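You operate a simulated robot arm through the tools that you are given. There is no shell and no other tool. Be economical: measure what you need, move in short steps, check, and stop when the job is done.

You are at the controls of a simulated robot arm. One attempt, no reset.

## Task
Fill both beakers to about their lines; blue one on the mat, cream one on the trivet.
Fine: pour from the juice jug and stand it back.

It is judged by the outcome, as a careful person would: the job done as asked, and still so three seconds after it is handed in. It fails if anything else is knocked over, pushed out of place, dropped, spilled or broken.

## Robot
A 7-joint arm with a two-finger parallel gripper, fixed in place. Base frame: the origin is at the foot of the arm, x ahead of it, y to its left, z up; the work surface is at about z = 92. Readings come in cm, degrees, newtons and seconds.
With the tool pointing down near the work surface it reaches from about 48 to 92 cm from the base axis. Its first joint turns from -115.0 to 115.0 degrees. Payload 3.91 kg.
Tool frame: the origin (TCP) lies between the finger pads and is the grasp point; the fingertips stand 3 cm ahead of it; z points along the fingers, y is the line along which they close. The gripper opens to 11 cm. The fingers are 2 cm wide and 1 cm thick; the gripper's body (4.8 by 11.2 cm) begins 5.5 cm behind the TCP.
Orientation is that of the tool frame in the base frame, as [roll, pitch, yaw] about the fixed x, y, z axes, in that order (R = Rz(yaw) Ry(pitch) Rx(roll)). With the fingers straight down and closing along the base's y, the tool's x points along the base's -x, its y along +y and its z along -z.

## Interface
- The arm moves only by the tool arm_command. Its arguments are lists of equal length, an entry for each row: "slide": the shift along the tool's x, y, z in units of 20 mm (1.0 is 20 mm), a list of three; "turn": the turn, a rotation vector about the tool's x, y, z in units of 5 degrees (1.0 is 5 degrees), a list of three; "fingers": the finger opening in cm, from 0 to 11. In form: {"slide": [[x, y, z], ...], "turn": [[wx, wy, wz], ...], "fingers": [fingers, ...]}. A call has 1 to 8 rows; each row shifts and turns the commanded pose from where the row before left it, along the tool's axes as they then stand. A call with a number of a shift or a turn outside -1 to 1 is refused whole. Each row takes 0.2 s and may step no farther than 5 cm and 8.6 degrees from the row before; otherwise, or with a gripper value out of range, the whole call is refused. A pose out of reach is approached as far as the arm can. The call stops where the force on the tool passes 40 N (or 10 N more than at its start, if that is more) or the arm is blocked; 0.2 s more then pass. The fingers move at their own pace (about 15.3 cm/s each) and stop on an object; they squeeze with about 35 N. The grip force told is the motor's: it shows also when the fingers shut on nothing. Time passes only in rows, and 0.2 s behind the last, so rows that do not move let the fingers close. It gives the time, the measured TCP pose, the force on the tool (base axes), the opening and the grip force at its end, in the units of the frame above (readings bear some noise), and new pictures: "pictures" is both (left out), scene, wrist or none.
- Cameras (640 x 400 px; columns grow to the right, rows downward): "scene" is fixed at [4.04, 64.42, 151.95]; the picture's right is [-0.64, -0.77, 0.00], its down [-0.29, 0.24, -0.93] and it looks along [0.71, -0.60, -0.38] (base axes); focal length 325 px, centre (320, 200). "wrist" rides on the gripper at [-3.6, 0, -5.7] in the tool frame; the picture's right is [0.00, -1.00, 0.00], its down [0.97, 0.00, -0.24] and it looks along [0.24, 0.00, 0.97] (tool axes); focal length 218 px, centre (320, 200).
- raise_lower(by): slides the trunk up (or, below 0, down) by that many cm; the arm rides with it, the base frame stays. It gives what a move gives, with no picture.
- pixel_to_xyz(camera, pixels): there is no depth. For up to 12 entries [column, row, z] of the newest picture of that camera ("zoom" is the newest enlarged one), the place [x, y] in the base frame at which the ray of that pixel passes the height z, good to about 0.2 cm, but the place of the scene camera against the robot may be out by one fixed shift of up to 1.8 cm in any direction. It takes no simulated time.
- inspect(camera, box): a new picture of the part [left, top, right, bottom] of that camera's present view, enlarged. It takes no simulated time.
- finish_job(): hands the job in; it is judged then, once.

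Go step by step. Measure first, check grasps and placings, and put right what went wrong. The budget is 80 turns and 120 pictures, counting those below and the enlarged ones. Unless the task says otherwise, let go and move clear before handing in, and close with one line.

The tools are called after "Request:" as name(argument=value, ...) on one line, values as JSON. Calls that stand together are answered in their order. arm_command: Moves the arm, as the interface text tells. Its arguments: {"type":"object","properties":{"slide":{"type":"array","items":{"type":"array","items":{"type":"number"}}},"turn":{"type":"array","items":{"type":"array","items":{"type":"number"}}},"fingers":{"type":"array","items":{"type":"number"}},"pictures":{"type":"string","enum":["both","scene","wrist","none"]}},"required":["slide","turn","fingers"]} The other tools are called the same way: raise_lower (by) slides the trunk up or down; pixel_to_xyz (camera, pixels) gives the place at which the rays of pixels pass given heights; inspect (camera, box) takes an enlarged picture of a part of a camera's view; finish_job () hands the job in.

At the start:

```text
time_s: 0.0
ee_pos: [66.54, -0.94, 141.67]
ee_rot: [-179.7, -0.1, -180.0]
contact_force: [-0.1, 0.5, 0.9]
opening: 10.98
finger_force: 0.1
trunk travel left (down, up): [-82.5, 16.5]
```

scene: 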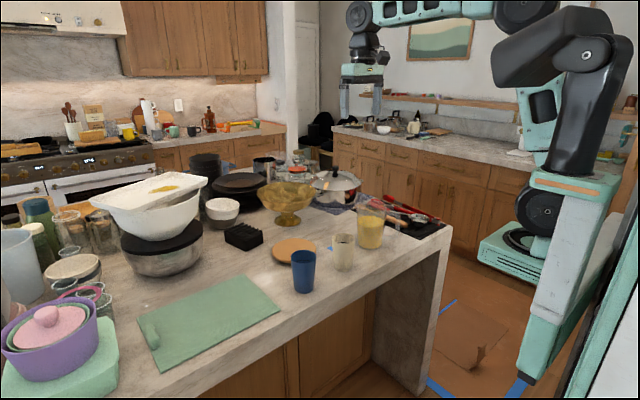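
wrist: 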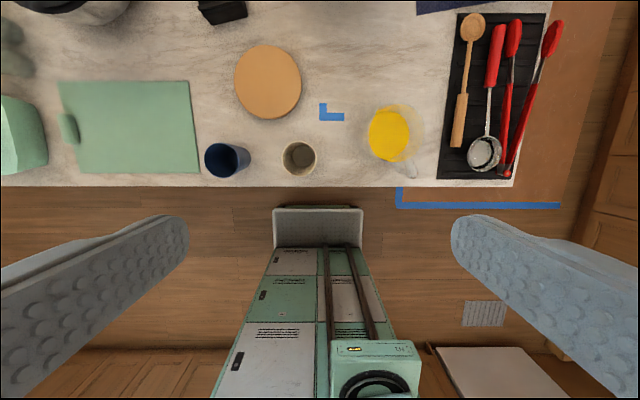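

The wrist view shows the blue beaker at (227,160), the cream one at (299,158), the juice jug at (395,135), a round trivet at (268,82) and a green mat at (130,127). I'll enlarge the views before measuring.

Request:
inspect(camera="scene", box=[220, 160, 460, 310])

Request:
inspect(camera="wrist", box=[190, 30, 450, 192])

Request:
inspect(camera="scene", box=[100, 250, 340, 400])

Request:
pixel_to_xyz(camera="wrist", pixels=[[227, 160, 92], [227, 160, 102], [299, 158, 92], [299, 158, 102], [395, 135, 92], [395, 135, 102], [268, 82, 92], [130, 127, 92], [60, 82, 92], [200, 172, 92], [300, 186, 92], [440, 95, 92]])

```text
2.67 times, centred on (340, 235) of scene
```

zoom: 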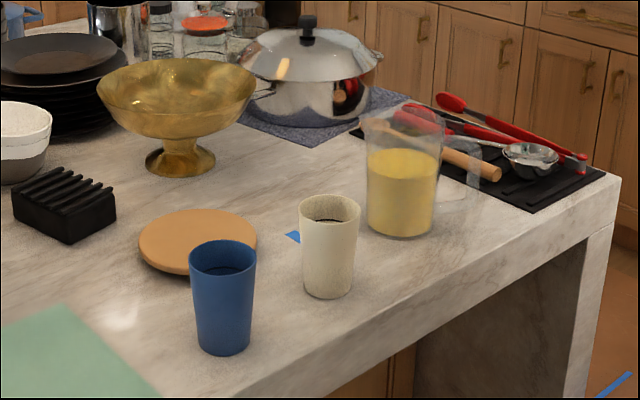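

```text
2.46 times, centred on (320, 111) of wrist
```

zoom: 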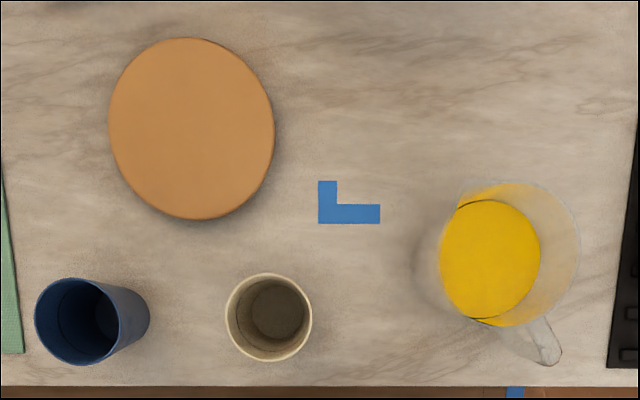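

```text
2.67 times, centred on (220, 325) of scene
```

zoom: 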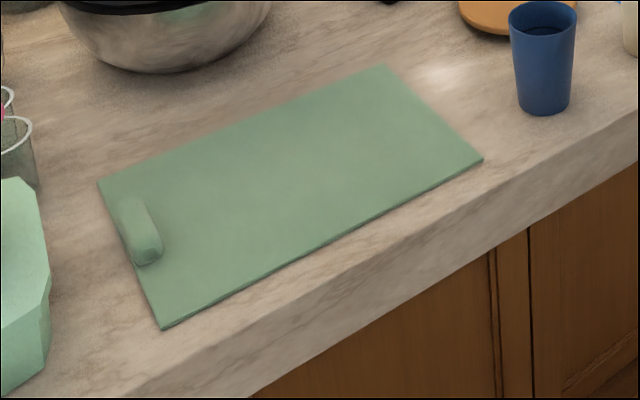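

```text
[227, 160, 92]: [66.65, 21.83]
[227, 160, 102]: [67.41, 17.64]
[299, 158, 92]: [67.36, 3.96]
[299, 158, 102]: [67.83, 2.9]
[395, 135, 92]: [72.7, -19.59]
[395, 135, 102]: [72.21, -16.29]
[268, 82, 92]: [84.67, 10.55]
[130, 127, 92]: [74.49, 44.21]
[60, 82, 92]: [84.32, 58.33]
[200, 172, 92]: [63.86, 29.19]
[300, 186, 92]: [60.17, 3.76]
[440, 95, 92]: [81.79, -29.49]
```

The jug is near (72,-17), with its handle toward the robot's right, and each beaker has a dark ring inside. I'll move over the jug and look closer.

Request:
arm_command(slide=[[0, -1, 0.5], [0, -1, 0.5], [0, -1, 0.5], [0, -1, 0.5], [0, -1, 0.5], [0, -1, 0.5], [0, -1, 0.5], [0, -1, 0.5]], turn=[[0, 0, 0], [0, 0, 0], [0, 0, 0], [0, 0, 0], [0, 0, 0], [0, 0, 0], [0, 0, 0], [0, 0, 0]], fingers=[11, 11, 11, 11, 11, 11, 11, 11], pictures="wrist")

Request:
inspect(camera="scene", box=[320, 170, 448, 250])

Request:
inspect(camera="scene", box=[270, 220, 382, 300])

```text
time_s: 1.8
ee_pos: [66.7, -17.13, 133.7]
ee_rot: [-179.9, -0.1, -179.9]
contact_force: [0.4, 0.7, -0.3]
opening: 11.01
finger_force: 0.0
trunk travel left (down, up): [-82.5, 16.5]
```

wrist: 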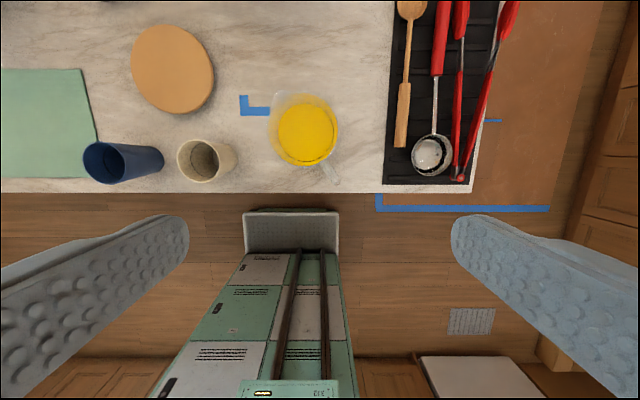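

```text
5.00 times, centred on (384, 210) of scene
```

zoom: 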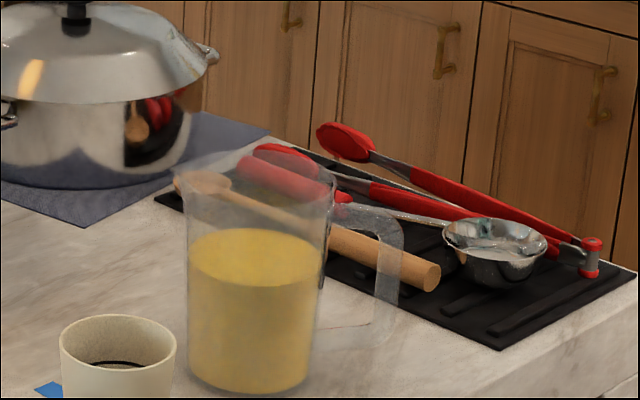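

```text
5.00 times, centred on (326, 260) of scene
```

zoom: 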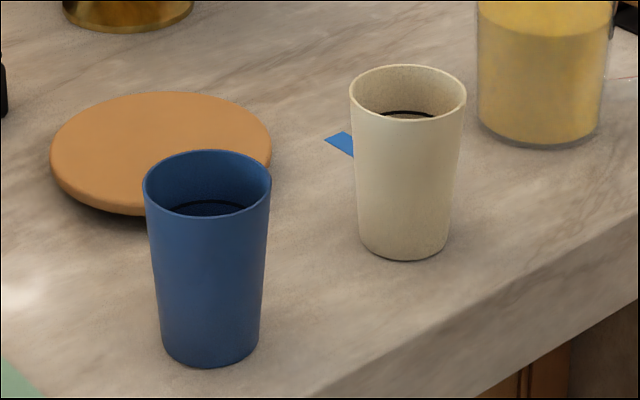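

The jug is tapered, with a large handle. I'll enlarge the wrist view for measurements of the rim, handle and spout.

Request:
inspect(camera="wrist", box=[240, 80, 368, 200])

```text
3.33 times, centred on (304, 140) of wrist
```

zoom: 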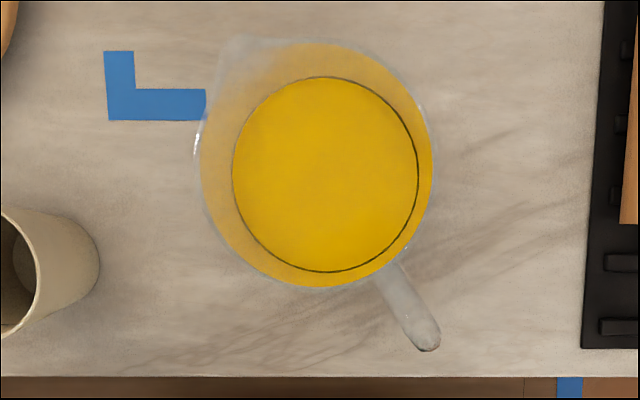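

The spout points at about 33° in the base frame and the handle is opposite. The rim is about 10.5 cm across and 15 cm high. First I'll place the empty beakers, starting with the cream one, so I move above it.

Request:
arm_command(slide=[[0, 1, 0.3], [0, 1, 0.3], [0, 1, 0.3], [0, 1, 0.3], [0, 1, 0.3], [0, 1, 0.3], [0, 1, 0.3], [0, 1, 0.3]], turn=[[0, 0, 0], [0, 0, 0], [0, 0, 0], [0, 0, 0], [0, 0, 0], [0, 0, 0], [0, 0, 0], [0, 0, 0]], fingers=[11, 11, 11, 11, 11, 11, 11, 11], pictures="none")

Request:
arm_command(slide=[[0, 1, 0.5], [0, 1, 0.5], [0, 0, 0.5]], turn=[[0, 0, 0], [0, 0, 0], [0, 0, 0]], fingers=[11, 11, 11], pictures="wrist")

```text
time_s: 3.6
ee_pos: [66.68, -1.24, 128.73]
ee_rot: [-179.7, 0.0, -180.0]
contact_force: [0.7, 0.1, 0.3]
opening: 11.01
finger_force: 0.0
trunk travel left (down, up): [-82.5, 16.5]
```

```text
time_s: 4.4
ee_pos: [66.64, 2.83, 125.75]
ee_rot: [-179.8, 0.0, -179.9]
contact_force: [-1.1, 1.1, 0.0]
opening: 10.99
finger_force: 0.1
trunk travel left (down, up): [-82.5, 16.5]
```

wrist: 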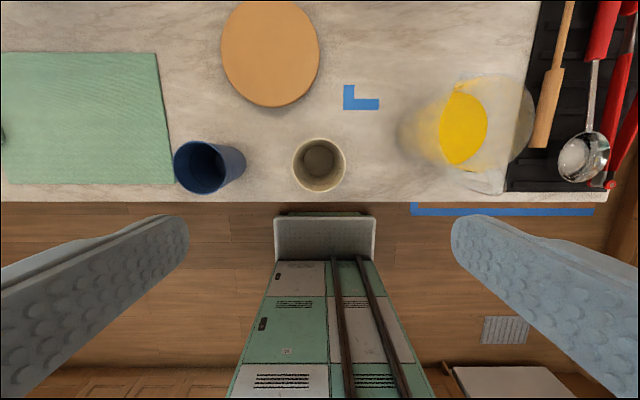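

Request:
inspect(camera="wrist", box=[160, 120, 368, 250])

Request:
pixel_to_xyz(camera="wrist", pixels=[[319, 165, 103], [292, 165, 103], [346, 165, 103], [318, 156, 92.5], [199, 168, 103], [270, 53, 93.5], [222, 53, 93.5], [319, 53, 93.5], [270, 107, 93.5], [174, 184, 92], [160, 60, 92], [320, 200, 92]])

```text
3.08 times, centred on (264, 185) of wrist
```

zoom: 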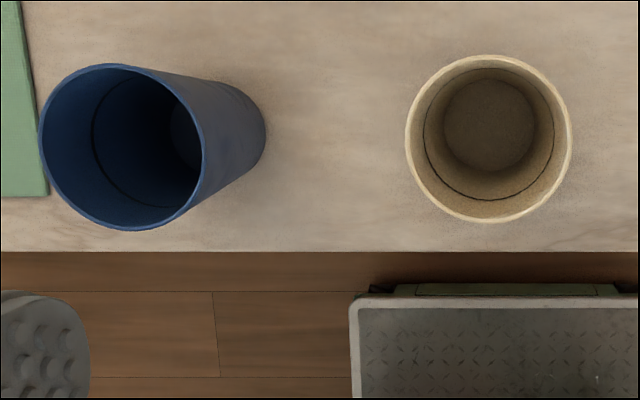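

```text
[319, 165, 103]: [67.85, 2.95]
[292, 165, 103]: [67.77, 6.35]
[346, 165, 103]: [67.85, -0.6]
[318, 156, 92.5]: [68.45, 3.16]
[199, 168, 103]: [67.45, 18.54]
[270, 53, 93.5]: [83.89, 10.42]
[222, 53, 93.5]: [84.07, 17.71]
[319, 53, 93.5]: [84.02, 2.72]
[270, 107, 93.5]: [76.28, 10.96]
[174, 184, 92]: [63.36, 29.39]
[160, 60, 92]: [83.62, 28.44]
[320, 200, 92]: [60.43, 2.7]
```

The cream beaker sits at (67.9, 3.0) and the trivet centre at (84, 10.3). The blue beaker is at (67.5, 18.5). I'll descend on the cream one and grip it.

Request:
arm_command(slide=[[-0.3, 0.05, 1], [-0.33, 0.03, 1], [0, 0, 1], [0, 0, 1], [0, 0, 1], [0, 0, 1], [0, 0, 1], [0, 0, 0.6]], turn=[[0, 0, 0], [0, 0, 0], [0, 0, 0], [0, 0, 0], [0, 0, 0], [0, 0, 0], [0, 0, 0], [0, 0, 0]], fingers=[11, 11, 11, 11, 11, 11, 11, 11], pictures="wrist")

```text
time_s: 6.2
ee_pos: [67.95, 2.89, 110.69]
ee_rot: [-179.9, 0.0, -180.0]
contact_force: [0.2, 0.2, -0.4]
opening: 11.0
finger_force: 0.1
trunk travel left (down, up): [-82.5, 16.5]
```

wrist: 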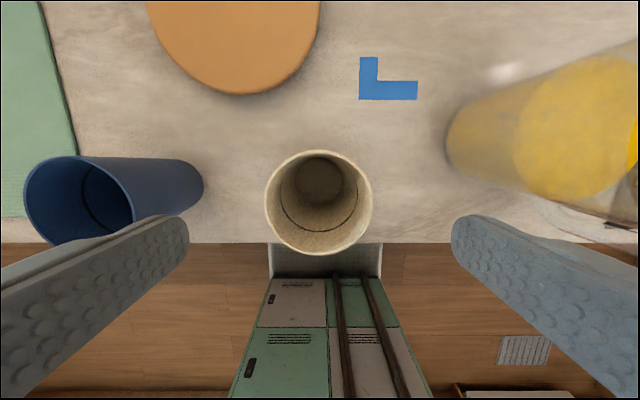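

The beaker is centred at (319,202) between the fingers. I'll descend 12 cm and close.

Request:
arm_command(slide=[[0, 0, 1], [0, 0, 1], [0, 0, 1], [0, 0, 1], [0, 0, 1], [0, 0, 1], [0, 0, 0], [0, 0, 0]], turn=[[0, 0, 0], [0, 0, 0], [0, 0, 0], [0, 0, 0], [0, 0, 0], [0, 0, 0], [0, 0, 0], [0, 0, 0]], fingers=[11, 11, 11, 11, 11, 11, 5, 5], pictures="scene")

```text
time_s: 8.0
ee_pos: [67.86, 2.98, 98.76]
ee_rot: [-179.7, 0.0, -180.0]
contact_force: [0.1, -0.1, 0.2]
opening: 7.06
finger_force: 35.4
trunk travel left (down, up): [-82.5, 16.5]
```

scene: 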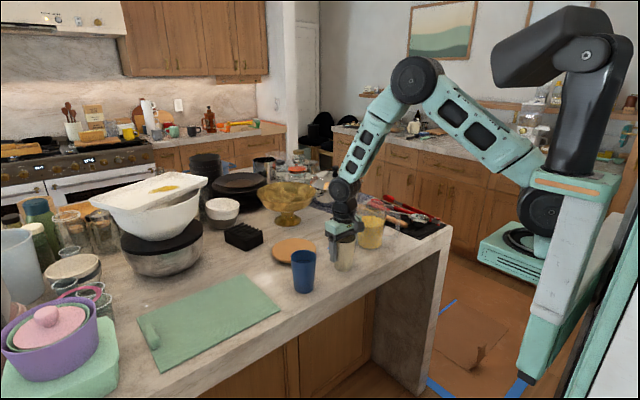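

Gripped at 7.06 cm. I'll lift 6 cm and carry it over the trivet.

Request:
arm_command(slide=[[0, 0, -1], [0, 0, -1], [0, 0, -1], [-1, 0.45, 0], [-1, 0.45, 0], [-1, 0.45, 0], [-1, 0.45, 0], [-1, 0.45, 0]], turn=[[0, 0, 0], [0, 0, 0], [0, 0, 0], [0, 0, 0], [0, 0, 0], [0, 0, 0], [0, 0, 0], [0, 0, 0]], fingers=[5, 5, 5, 5, 5, 5, 5, 5], pictures="none")

Request:
arm_command(slide=[[-1, 0.5, 0], [-0.8, 0.5, 0], [-0.8, 0.4, 0.5], [0, 0, 0.5]], turn=[[0, 0, 0], [0, 0, 0], [0, 0, 0], [0, 0, 0]], fingers=[5, 5, 5, 5], pictures="both")

```text
time_s: 9.8
ee_pos: [77.9, 7.52, 104.65]
ee_rot: [-179.8, 0.0, -179.9]
contact_force: [-0.5, 0.1, 0.0]
opening: 7.08
finger_force: 35.4
trunk travel left (down, up): [-82.5, 16.5]
```

```text
time_s: 10.8
ee_pos: [83.07, 10.46, 102.58]
ee_rot: [-179.8, 0.0, -179.9]
contact_force: [-0.4, -0.7, -0.5]
opening: 7.05
finger_force: 35.0
trunk travel left (down, up): [-82.5, 16.5]
```

scene: 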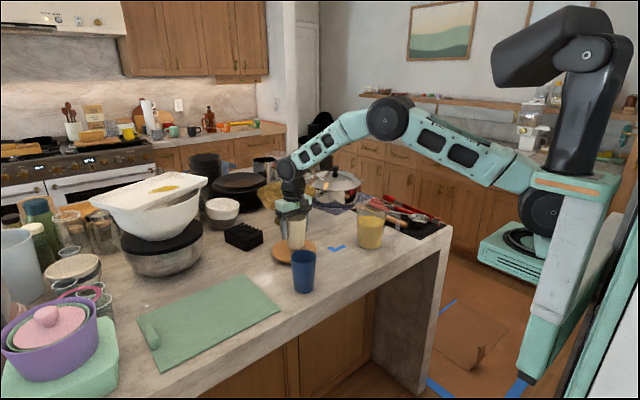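
wrist: 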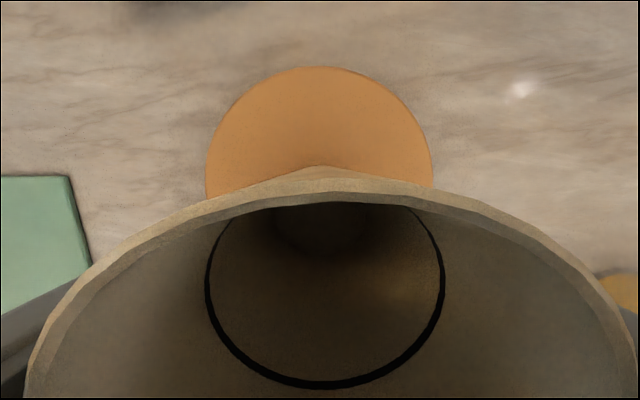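

The cream beaker is over the trivet. I'll lower slowly, watching the force.

Request:
arm_command(slide=[[0, 0, 0.4], [0, 0, 0.4], [0, 0, 0.15]], turn=[[0, 0, 0], [0, 0, 0], [0, 0, 0]], fingers=[5, 5, 5], pictures="none")

Request:
inspect(camera="scene", box=[250, 205, 346, 265])

```text
time_s: 11.6
ee_pos: [83.14, 10.38, 101.03]
ee_rot: [180.0, 0.2, -179.9]
contact_force: [-3.3, 1.3, 19.2]
opening: 7.06
finger_force: 34.9
trunk travel left (down, up): [-82.5, 16.5]
```

```text
6.67 times, centred on (298, 235) of scene
```

zoom: 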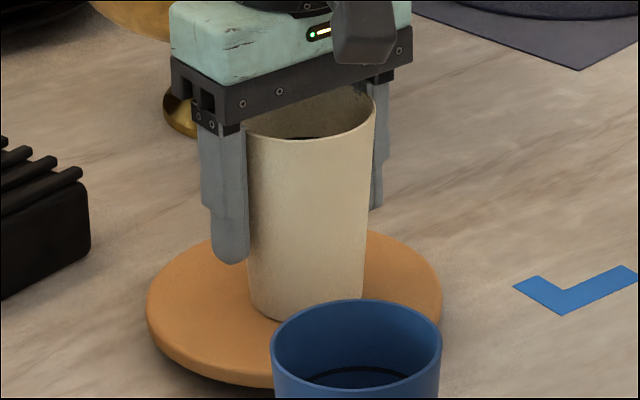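

It stands on the trivet, with 19 N of contact. I'll release and rise.

Request:
arm_command(slide=[[0, 0, -0.1], [0, 0, 0], [0, 0, -1], [0, 0, -1], [0, 0, -1], [0, 0, -1], [0, 0, -1], [0, 0, -1]], turn=[[0, 0, 0], [0, 0, 0], [0, 0, 0], [0, 0, 0], [0, 0, 0], [0, 0, 0], [0, 0, 0], [0, 0, 0]], fingers=[11, 11, 11, 11, 11, 11, 11, 11], pictures="wrist")

Request:
arm_command(slide=[[1, 0.5, 0], [1, 0.5, 0], [1, 0.5, 0], [1, 0.5, 0], [1, 0.5, 0], [1, 0.5, 0], [1, 0.5, 0], [0.8, 0.5, 0]], turn=[[0, 0, 0], [0, 0, 0], [0, 0, 0], [0, 0, 0], [0, 0, 0], [0, 0, 0], [0, 0, 0], [0, 0, 0]], fingers=[11, 11, 11, 11, 11, 11, 11, 11], pictures="wrist")

```text
time_s: 13.4
ee_pos: [83.13, 10.39, 112.84]
ee_rot: [-179.8, 0.0, -179.8]
contact_force: [0.1, 0.0, 0.9]
opening: 11.01
finger_force: 0.1
trunk travel left (down, up): [-82.5, 16.5]
```

wrist: 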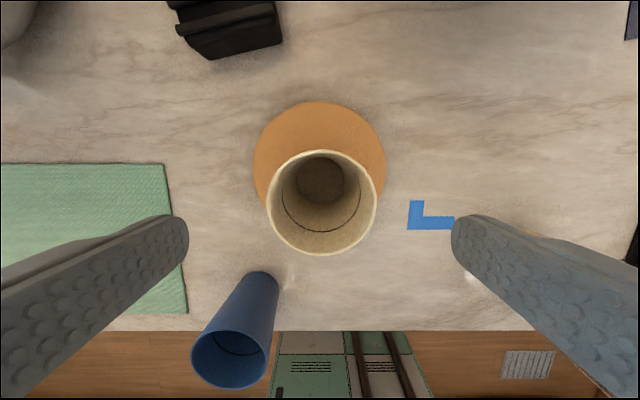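

```text
time_s: 15.2
ee_pos: [67.45, 18.28, 112.86]
ee_rot: [-179.7, -0.1, -179.9]
contact_force: [0.1, 0.2, 0.2]
opening: 11.02
finger_force: 0.0
trunk travel left (down, up): [-82.5, 16.5]
```

wrist: 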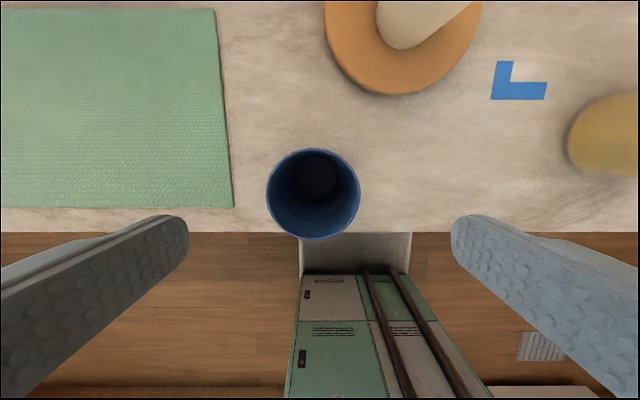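

The blue rim is at (313,193), so it needs a small shift (+0.6 cm x, +0.5 cm y). Then I'll descend and grip.

Request:
arm_command(slide=[[-0.3, 0.25, 1], [0, 0, 1], [0, 0, 1], [0, 0, 1], [0, 0, 1], [0, 0, 1], [0, 0, 1], [0, 0, 0]], turn=[[0, 0, 0], [0, 0, 0], [0, 0, 0], [0, 0, 0], [0, 0, 0], [0, 0, 0], [0, 0, 0], [0, 0, 0]], fingers=[11, 11, 11, 11, 11, 11, 11, 4], pictures="none")

Request:
arm_command(slide=[[0, 0, 0], [0, 0, -1], [0, 0, -1]], turn=[[0, 0, 0], [0, 0, 0], [0, 0, 0]], fingers=[4, 4, 4], pictures="both")

```text
time_s: 17.0
ee_pos: [68.09, 18.9, 98.91]
ee_rot: [-179.8, 0.1, -179.9]
contact_force: [0.8, 0.1, -0.2]
opening: 7.04
finger_force: 35.1
trunk travel left (down, up): [-82.5, 16.5]
```

```text
time_s: 17.8
ee_pos: [68.2, 18.78, 102.85]
ee_rot: [-179.8, -0.1, -179.8]
contact_force: [-0.4, 0.9, -0.8]
opening: 7.06
finger_force: 34.5
trunk travel left (down, up): [-82.5, 16.5]
```

scene: 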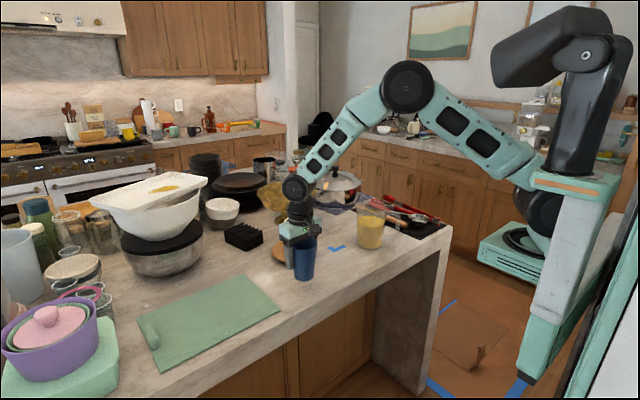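
wrist: 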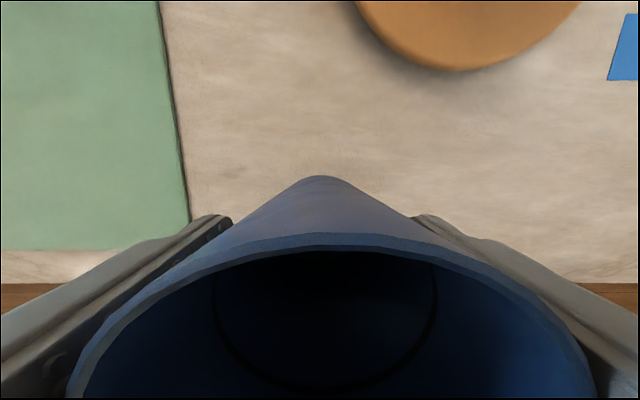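

Blue is held. I'll carry it to about (72, 37) on the mat, which spans x 63–84 and y 29–58.

Request:
arm_command(slide=[[-0.2, 1, 0], [-0.2, 1, 0], [-0.2, 1, 0], [-0.2, 1, 0], [-0.2, 1, 0], [-0.3, 1, 0], [-0.3, 1, 0], [-0.3, 1, 0]], turn=[[0, 0, 0], [0, 0, 0], [0, 0, 0], [0, 0, 0], [0, 0, 0], [0, 0, 0], [0, 0, 0], [0, 0, 0]], fingers=[4, 4, 4, 4, 4, 4, 4, 4], pictures="none")

Request:
arm_command(slide=[[0, 1, 0.4], [0, 0, 0.5], [0, 0, 0.4], [0, 0, 0.2]], turn=[[0, 0, 0], [0, 0, 0], [0, 0, 0], [0, 0, 0]], fingers=[4, 4, 4, 4], pictures="scene")

Request:
inspect(camera="scene", box=[180, 240, 340, 340])

```text
time_s: 19.6
ee_pos: [71.83, 34.86, 102.74]
ee_rot: [-179.8, -0.1, -179.9]
contact_force: [0.6, 0.5, -0.5]
opening: 7.04
finger_force: 35.2
trunk travel left (down, up): [-82.5, 16.5]
```

```text
time_s: 20.6
ee_pos: [71.88, 36.84, 99.85]
ee_rot: [-179.7, 0.0, -179.9]
contact_force: [1.0, 0.5, -0.6]
opening: 7.05
finger_force: 35.0
trunk travel left (down, up): [-82.5, 16.5]
```

scene: 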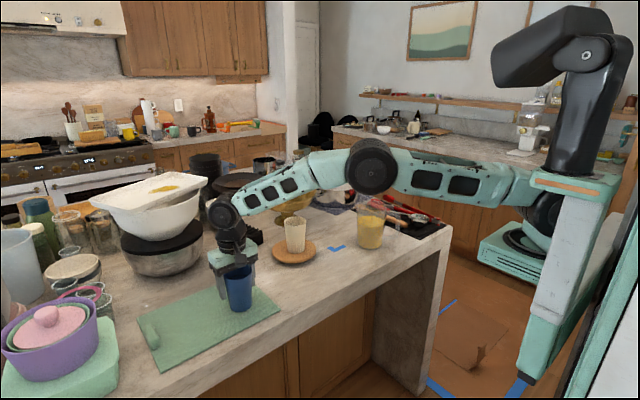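

```text
4.00 times, centred on (260, 290) of scene
```

zoom: 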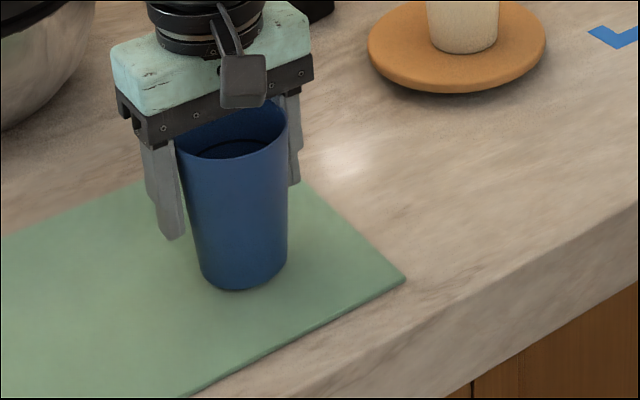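

Still hanging, with no contact yet. I'll lower a bit more.

Request:
arm_command(slide=[[0, 0, 0.15], [0, 0, 0.1]], turn=[[0, 0, 0], [0, 0, 0]], fingers=[4, 4], pictures="none")

```text
time_s: 21.2
ee_pos: [71.95, 36.85, 99.29]
ee_rot: [-179.8, 0.0, -180.0]
contact_force: [-1.0, -1.0, 1.5]
opening: 7.04
finger_force: 35.4
trunk travel left (down, up): [-82.5, 16.5]
```

Request:
arm_command(slide=[[0, 0, 0.1], [0, 0, 0]], turn=[[0, 0, 0], [0, 0, 0]], fingers=[4, 4], pictures="none")

```text
time_s: 21.8
ee_pos: [71.9, 36.82, 99.3]
ee_rot: [179.9, 0.1, -179.9]
contact_force: [-0.7, -0.7, 13.3]
opening: 7.04
finger_force: 34.9
trunk travel left (down, up): [-82.5, 16.5]
```

Contact is 13 N. I'll release and rise.

Request:
arm_command(slide=[[0, 0, -0.05], [0, 0, 0], [0, 0, -1], [0, 0, -1], [0, 0, -1], [0, 0, -1], [0, 0, -1], [0, 0, -1]], turn=[[0, 0, 0], [0, 0, 0], [0, 0, 0], [0, 0, 0], [0, 0, 0], [0, 0, 0], [0, 0, 0], [0, 0, 0]], fingers=[11, 11, 11, 11, 11, 11, 11, 11], pictures="wrist")

Request:
arm_command(slide=[[0, -1, -1], [0, -1, -1], [0, -1, -1], [0, -1, -1], [0, -1, -1], [0, -1, -1], [0, -1, -0.5], [0, -1, 0]], turn=[[0, 0, 0], [0, 0, 0], [0, 0, 0], [0, 0, 0], [0, 0, 0], [0, 0, 0], [0, 0, 0], [0, 0, 0]], fingers=[11, 11, 11, 11, 11, 11, 11, 11], pictures="none")

Request:
arm_command(slide=[[0, -1, 0], [0, -1, 0], [0, -1, 0], [0, -1, 0], [0, -1, 0], [0, -1, 0], [0, -1, 0], [0, -1, 0]], turn=[[0, 0, 0], [0, 0, 0], [0, 0, 0], [0, 0, 0], [0, 0, 0], [0, 0, 0], [0, 0, 0], [0, 0, 0]], fingers=[11, 11, 11, 11, 11, 11, 11, 11], pictures="none")

Request:
arm_command(slide=[[0, -1, 0], [0, -1, 0], [0, -1, 0], [0, -1, 0], [0, -1, 0], [0, -1, 0], [0, -1, 0], [0, -1, 0]], turn=[[0, 0, 0], [0, 0, 0], [0, 0, 0], [0, 0, 0], [0, 0, 0], [0, 0, 0], [0, 0, 0], [0, 0, 0]], fingers=[11, 11, 11, 11, 11, 11, 11, 11], pictures="none")

```text
time_s: 23.6
ee_pos: [71.88, 36.69, 111.17]
ee_rot: [-179.8, 0.0, -179.9]
contact_force: [0.9, -0.2, -0.9]
opening: 11.0
finger_force: 0.0
trunk travel left (down, up): [-82.5, 16.5]
```

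wrist: 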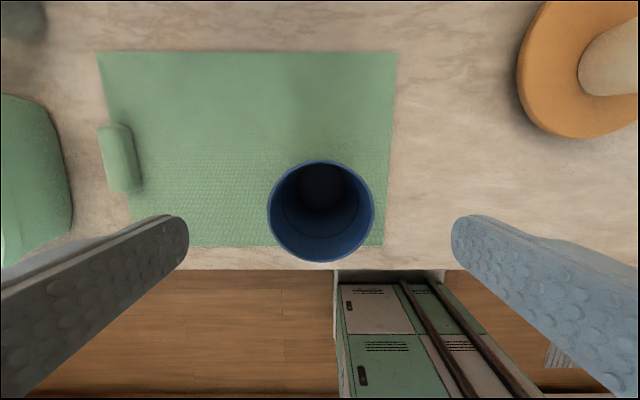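

```text
time_s: 25.4
ee_pos: [71.93, 20.77, 124.23]
ee_rot: [-179.8, -0.1, -179.9]
contact_force: [-0.1, 0.1, -0.4]
opening: 11.0
finger_force: 0.1
trunk travel left (down, up): [-82.5, 16.5]
```

```text
time_s: 27.2
ee_pos: [71.92, 4.84, 124.37]
ee_rot: [-179.8, 0.0, -179.8]
contact_force: [-0.1, -0.7, 0.0]
opening: 11.02
finger_force: 0.1
trunk travel left (down, up): [-82.5, 16.5]
```

```text
time_s: 29.0
ee_pos: [71.94, -11.22, 124.33]
ee_rot: [-179.8, -0.1, -179.8]
contact_force: [-0.1, 0.4, 0.6]
opening: 11.0
finger_force: 0.1
trunk travel left (down, up): [-82.5, 16.5]
```

Now I'll centre over the jug (est. 72.6, -14.7) and begin turning the tool so that tool x faces the spout.

Request:
arm_command(slide=[[-0.35, -0.9, 0], [0, -0.8, 0], [0, 0, 0], [0, 0, 0], [0, 0, 0], [0, 0, 0], [0, 0, 0], [0, 0, 0]], turn=[[0, 0, 0], [0, 0, 0], [0, 0, 1], [0, 0, 1], [0, 0, 1], [0, 0, 1], [0, 0, 1], [0, 0, 1]], fingers=[11, 11, 11, 11, 11, 11, 11, 11], pictures="wrist")

Request:
arm_command(slide=[[0, 0, 0], [0, 0, 0], [0, 0, 0], [0, 0, 0], [0, 0, 0], [0, 0, 0], [0, 0, 0], [0, 0, 0]], turn=[[0, 0, 1], [0, 0, 1], [0, 0, 1], [0, 0, 1], [0, 0, 1], [0, 0, 1], [0, 0, 1], [0, 0, 1]], fingers=[11, 11, 11, 11, 11, 11, 11, 11], pictures="none")

Request:
arm_command(slide=[[0, 0, 0], [0, 0, 0], [0, 0, 0], [0, 0, 0], [0, 0, 0], [0, 0, 0], [0, 0, 0], [0, 0, 0]], turn=[[0, 0, 1], [0, 0, 1], [0, 0, 1], [0, 0, 1], [0, 0, 1], [0, 0, 1], [0, 0, 1], [0, 0, 1]], fingers=[11, 11, 11, 11, 11, 11, 11, 11], pictures="none")

Request:
arm_command(slide=[[0, 0, 0], [0, 0, 0], [0, 0, 0], [0, 0, 0], [0, 0, 0], [0, 0, 0], [0, 0, 0], [0, 0, 0]], turn=[[0, 0, 1], [0, 0, 1], [0, 0, 1], [0, 0, 1], [0, 0, 1], [0, 0, 1], [0, 0, 1], [0, 0, 0.4]], fingers=[11, 11, 11, 11, 11, 11, 11, 11], pictures="both")

```text
time_s: 30.8
ee_pos: [72.55, -14.48, 124.32]
ee_rot: [-179.7, 0.0, 150.0]
contact_force: [0.5, -0.8, -0.1]
opening: 11.01
finger_force: 0.0
trunk travel left (down, up): [-82.5, 16.5]
```

wrist: 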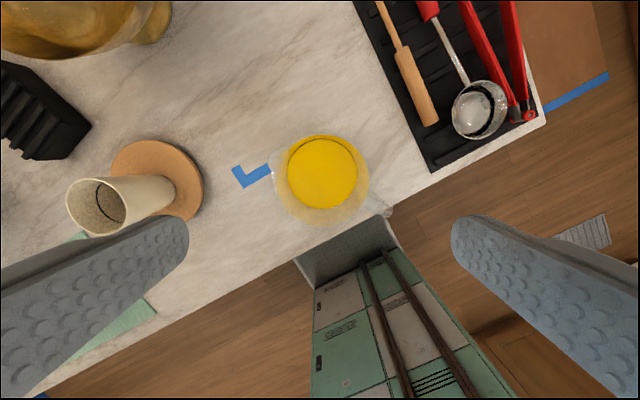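

```text
time_s: 32.6
ee_pos: [72.66, -14.51, 124.37]
ee_rot: [-180.0, 0.1, 110.0]
contact_force: [0.1, 0.2, -0.5]
opening: 11.0
finger_force: 0.0
trunk travel left (down, up): [-82.5, 16.5]
```

```text
time_s: 34.4
ee_pos: [72.66, -14.44, 124.35]
ee_rot: [180.0, 0.1, 70.0]
contact_force: [0.5, -0.6, -0.2]
opening: 11.0
finger_force: 0.1
trunk travel left (down, up): [-82.5, 16.5]
```

```text
time_s: 36.2
ee_pos: [72.61, -14.46, 124.36]
ee_rot: [179.8, 0.1, 33.0]
contact_force: [-1.1, 0.9, 0.3]
opening: 10.99
finger_force: 0.2
trunk travel left (down, up): [-82.5, 16.5]
```

scene: 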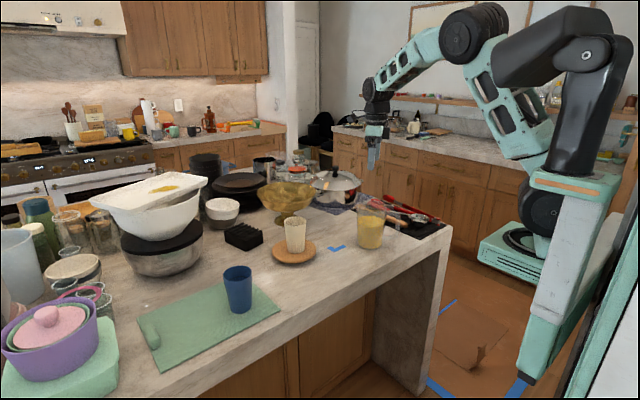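
wrist: 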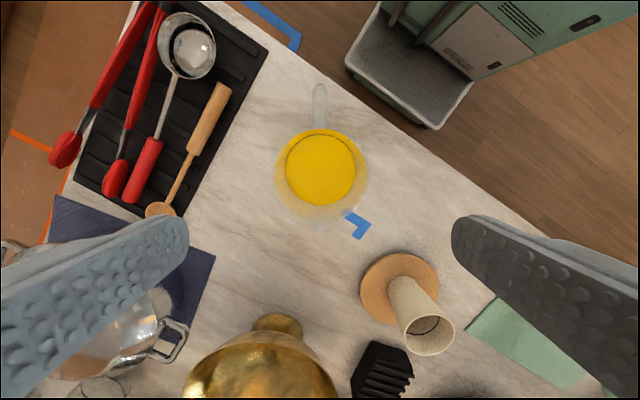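

The turn works; yaw is now 33°, with the handle at the top (319,95). I'll check alignment in an enlarged view.

Request:
inspect(camera="wrist", box=[240, 75, 400, 245])

```text
2.35 times, centred on (320, 160) of wrist
```

zoom: 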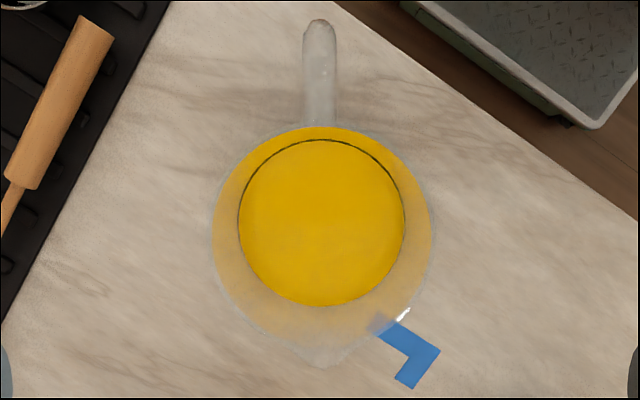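

The alignment is excellent and the rim measures about 10.3 cm. I'll shift tool x by -0.5 cm and y by -0.1 cm, then descend to just above the rim.

Request:
arm_command(slide=[[-0.25, -0.05, 1], [0, 0, 1], [0, 0, 1], [0, 0, 1], [0, 0, 1], [0, 0, 1], [0, 0, 0.4]], turn=[[0, 0, 0], [0, 0, 0], [0, 0, 0], [0, 0, 0], [0, 0, 0], [0, 0, 0], [0, 0, 0]], fingers=[11, 11, 11, 11, 11, 11, 11], pictures="both")

Request:
inspect(camera="scene", box=[320, 150, 448, 250])

```text
time_s: 37.8
ee_pos: [72.04, -14.8, 111.46]
ee_rot: [179.8, 0.1, 33.1]
contact_force: [0.4, 0.7, 0.0]
opening: 10.99
finger_force: 0.0
trunk travel left (down, up): [-82.5, 16.5]
```

scene: 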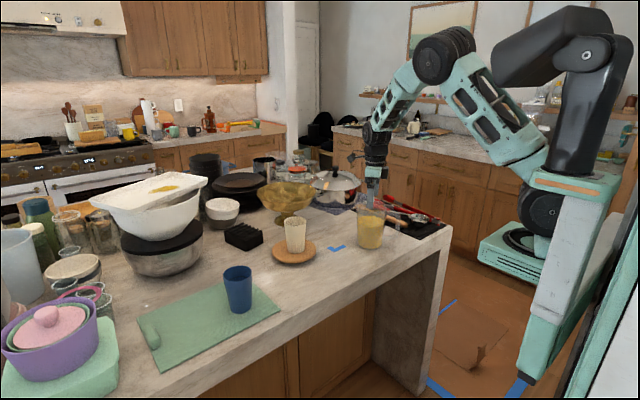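
wrist: 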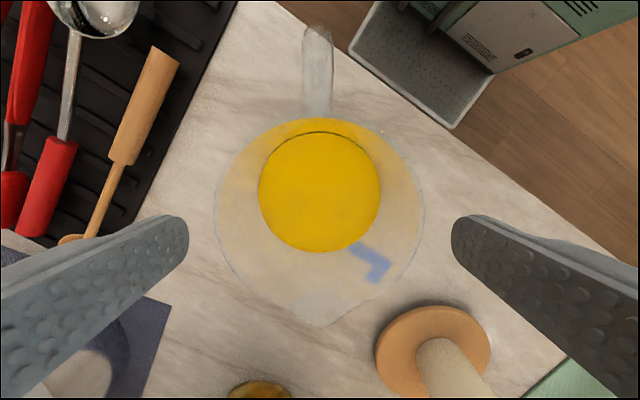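

```text
4.00 times, centred on (384, 200) of scene
```

zoom: 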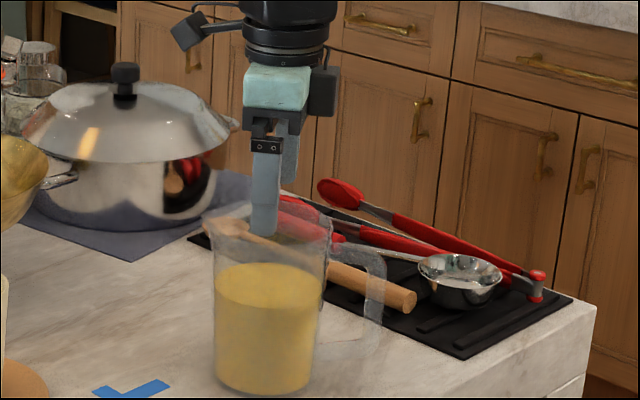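

The rim is centred at column 320, with tips about 0.35 cm clear on each side. I'll descend gently while watching the force.

Request:
arm_command(slide=[[0, 0, 0.3], [0, 0, 0.3], [0, 0, 0.3], [0, 0, 0.3], [0, 0, 0.3], [0, 0, 0.3]], turn=[[0, 0, 0], [0, 0, 0], [0, 0, 0], [0, 0, 0], [0, 0, 0], [0, 0, 0]], fingers=[11, 11, 11, 11, 11, 11], pictures="wrist")

Request:
inspect(camera="scene", box=[320, 170, 432, 250])

```text
time_s: 39.2
ee_pos: [71.92, -14.84, 107.93]
ee_rot: [179.8, 0.2, 33.0]
contact_force: [-0.2, -0.3, 0.6]
opening: 11.0
finger_force: 0.0
trunk travel left (down, up): [-82.5, 16.5]
```

wrist: 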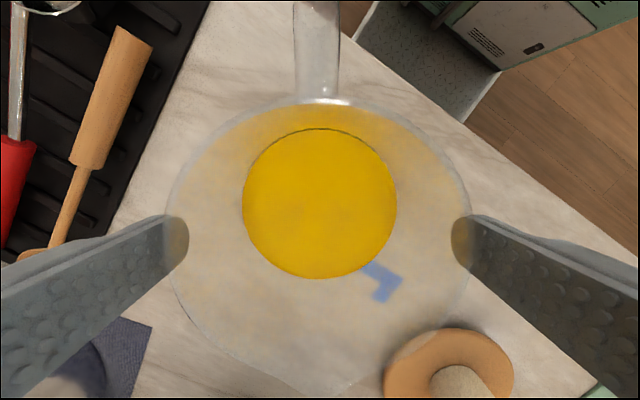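

```text
5.00 times, centred on (376, 210) of scene
```

zoom: 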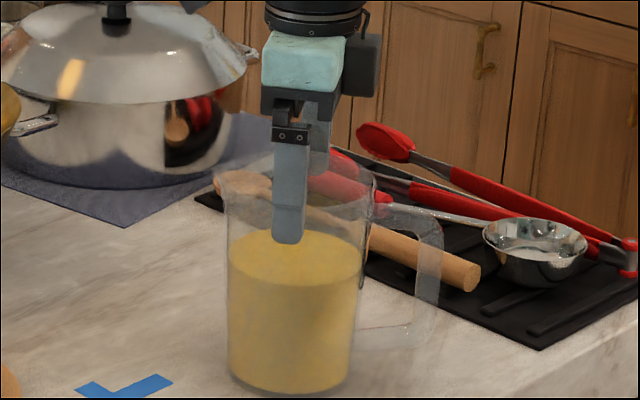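

The fingertips are straddling the rim without contact. I'll continue down to TCP ≈102.5.

Request:
arm_command(slide=[[0, 0, 0.34], [0, 0, 0.34], [0, 0, 0.34], [0, 0, 0.34], [0, 0, 0.34], [0, 0, 0.34], [0, 0, 0.34], [0, 0, 0.34]], turn=[[0, 0, 0], [0, 0, 0], [0, 0, 0], [0, 0, 0], [0, 0, 0], [0, 0, 0], [0, 0, 0], [0, 0, 0]], fingers=[11, 11, 11, 11, 11, 11, 11, 11], pictures="wrist")

Request:
inspect(camera="scene", box=[320, 170, 432, 250])

```text
time_s: 41.0
ee_pos: [72.06, -14.82, 102.48]
ee_rot: [179.9, 0.0, 33.1]
contact_force: [-0.6, -0.3, 0.1]
opening: 11.0
finger_force: 0.0
trunk travel left (down, up): [-82.5, 16.5]
```

wrist: 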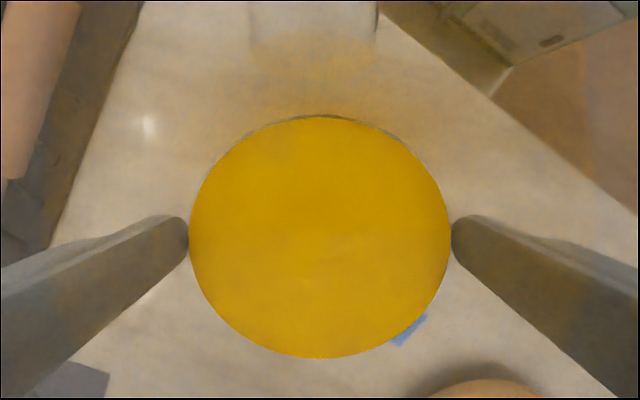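

```text
5.00 times, centred on (376, 210) of scene
```

zoom: 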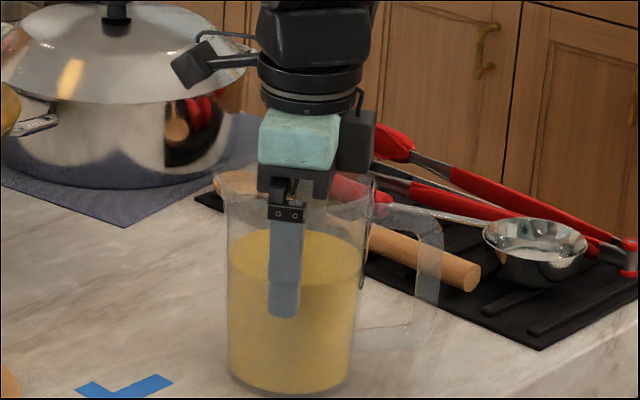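

No contact forces; the fingers straddle the jug. I'll close on it.

Request:
arm_command(slide=[[0, 0, 0], [0, 0, 0], [0, 0, 0]], turn=[[0, 0, 0], [0, 0, 0], [0, 0, 0]], fingers=[8, 8, 8], pictures="none")

Request:
arm_command(slide=[[0, 0, -0.25], [0, 0, -0.5], [0, 0, -0.5], [0, 0, -0.5]], turn=[[0, 0, 0], [0, 0, 0], [0, 0, 0], [0, 0, 0]], fingers=[8, 8, 8, 8], pictures="both")

Request:
inspect(camera="scene", box=[320, 160, 432, 250])

```text
time_s: 41.8
ee_pos: [72.19, -14.88, 102.52]
ee_rot: [179.9, 0.1, 33.1]
contact_force: [0.8, -1.6, -0.3]
opening: 10.57
finger_force: 35.6
trunk travel left (down, up): [-82.5, 16.5]
```

```text
time_s: 42.8
ee_pos: [72.05, -14.84, 105.93]
ee_rot: [179.9, 0.1, 33.0]
contact_force: [1.3, 0.6, -2.0]
opening: 10.6
finger_force: 34.5
trunk travel left (down, up): [-82.5, 16.5]
```

scene: 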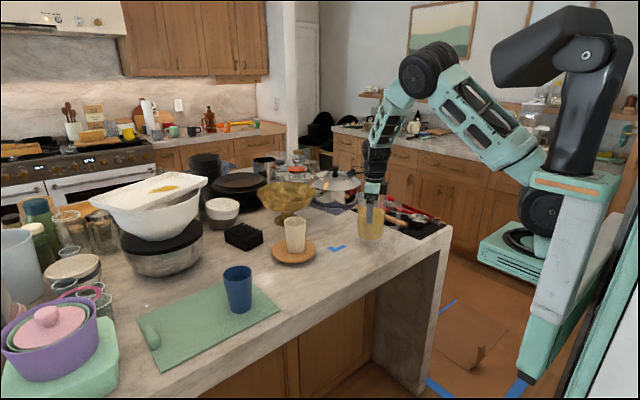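
wrist: 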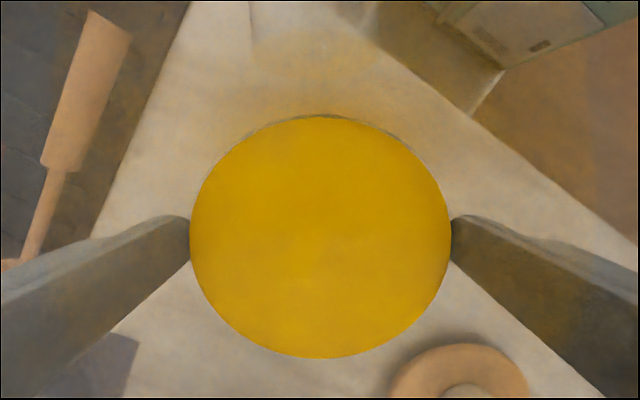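

```text
4.44 times, centred on (376, 205) of scene
```

zoom: 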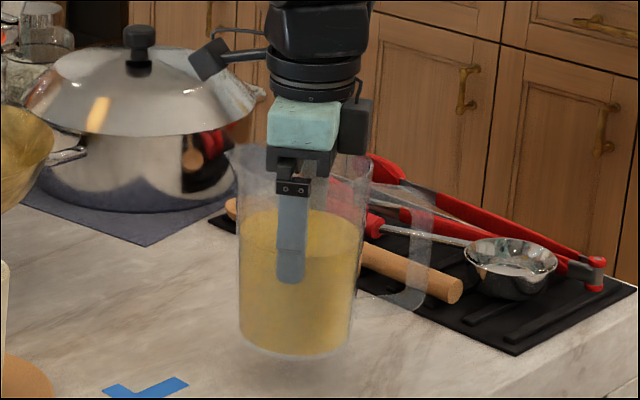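

The jug is lifted and held at 10.6 cm (home: TCP (72.1, -14.85, 102.5), yaw 33). I'll raise it further and turn it so the spout faces the robot (yaw 180).

Request:
arm_command(slide=[[0, 0, -0.5], [0, 0, -1], [0, 0, -1], [0, 0, -1], [0, 0, -1], [0, 0, -1], [0, 0, -1], [0, 0, -1]], turn=[[0, 0, 0], [0, 0, 0], [0, 0, 0], [0, 0, 0], [0, 0, 0], [0, 0, 0], [0, 0, 0], [0, 0, 0]], fingers=[8, 8, 8, 8, 8, 8, 8, 8], pictures="none")

Request:
arm_command(slide=[[0, 0, -1], [0, 0, 0], [0, 0, 0], [0, 0, 0], [0, 0, 0], [0, 0, 0], [0, 0, 0], [0, 0, 0]], turn=[[0, 0, -0.4], [0, 0, -1], [0, 0, -1], [0, 0, -1], [0, 0, -1], [0, 0, -1], [0, 0, -1], [0, 0, -1]], fingers=[8, 8, 8, 8, 8, 8, 8, 8], pictures="scene")

Request:
arm_command(slide=[[0, 0, 0], [0, 0, 0], [0, 0, 0], [0, 0, 0], [0, 0, 0], [0, 0, 0], [0, 0, 0], [0, 0, 0]], turn=[[0, 0, -1], [0, 0, -1], [0, 0, -1], [0, 0, -1], [0, 0, -1], [0, 0, -1], [0, 0, -1], [0, 0, -1]], fingers=[8, 8, 8, 8, 8, 8, 8, 8], pictures="none")

Request:
arm_command(slide=[[0, 0, 0], [0, 0, 0], [0, 0, 0], [0, 0, 0], [0, 0, 0], [0, 0, 0], [0, 0, 0], [0, 0, 0]], turn=[[0, 0, -1], [0, 0, -1], [0, 0, -1], [0, 0, -1], [0, 0, -1], [0, 0, -1], [0, 0, -1], [0, 0, -1]], fingers=[8, 8, 8, 8, 8, 8, 8, 8], pictures="none")

Request:
arm_command(slide=[[0, 0, 0], [0, 0, 0], [0, 0, 0], [0, 0, 0], [0, 0, 0], [0, 0, 0]], turn=[[0, 0, -1], [0, 0, -1], [0, 0, -1], [0, 0, -1], [0, 0, -1], [0, 0, -1]], fingers=[8, 8, 8, 8, 8, 8], pictures="both")

```text
time_s: 44.6
ee_pos: [72.12, -14.8, 120.93]
ee_rot: [179.8, 0.2, 33.2]
contact_force: [0.4, 0.8, -1.1]
opening: 10.59
finger_force: 35.1
trunk travel left (down, up): [-82.5, 16.5]
```

```text
time_s: 46.4
ee_pos: [72.23, -14.75, 123.1]
ee_rot: [179.9, 0.2, 70.1]
contact_force: [-0.3, -0.2, -2.2]
opening: 10.58
finger_force: 34.7
trunk travel left (down, up): [-82.5, 16.5]
```

scene: 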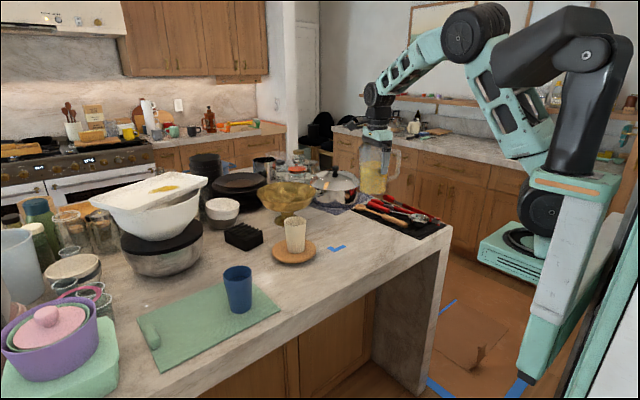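

```text
time_s: 48.2
ee_pos: [72.11, -14.77, 122.93]
ee_rot: [-179.9, 0.1, 110.1]
contact_force: [-0.3, -0.5, -2.5]
opening: 10.6
finger_force: 34.7
trunk travel left (down, up): [-82.5, 16.5]
```

```text
time_s: 50.0
ee_pos: [72.14, -14.68, 123.02]
ee_rot: [-179.8, -0.1, 150.1]
contact_force: [-0.2, -0.2, -2.2]
opening: 10.57
finger_force: 34.9
trunk travel left (down, up): [-82.5, 16.5]
```

```text
time_s: 51.4
ee_pos: [72.12, -14.74, 122.99]
ee_rot: [-179.8, 0.0, -179.9]
contact_force: [0.4, -0.2, -1.2]
opening: 10.57
finger_force: 35.1
trunk travel left (down, up): [-82.5, 16.5]
```

scene: 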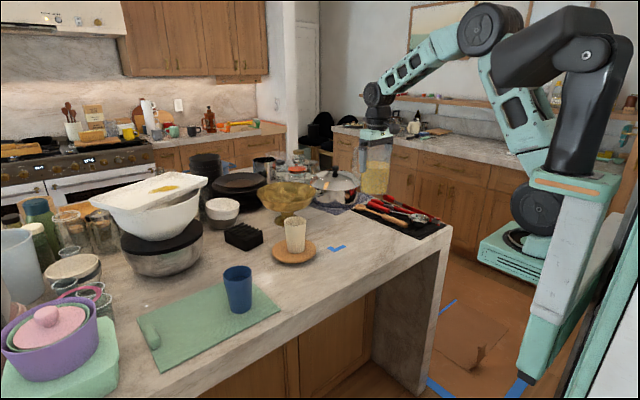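
wrist: 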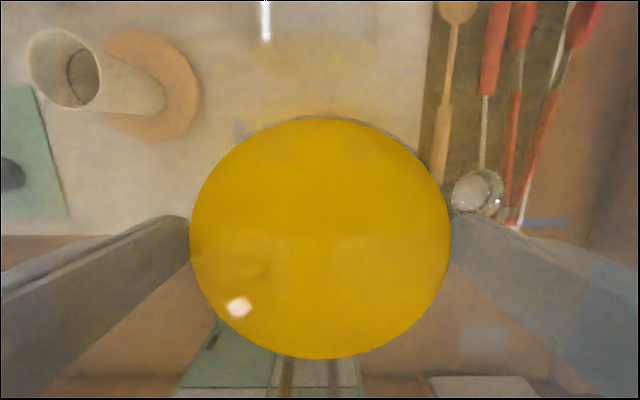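

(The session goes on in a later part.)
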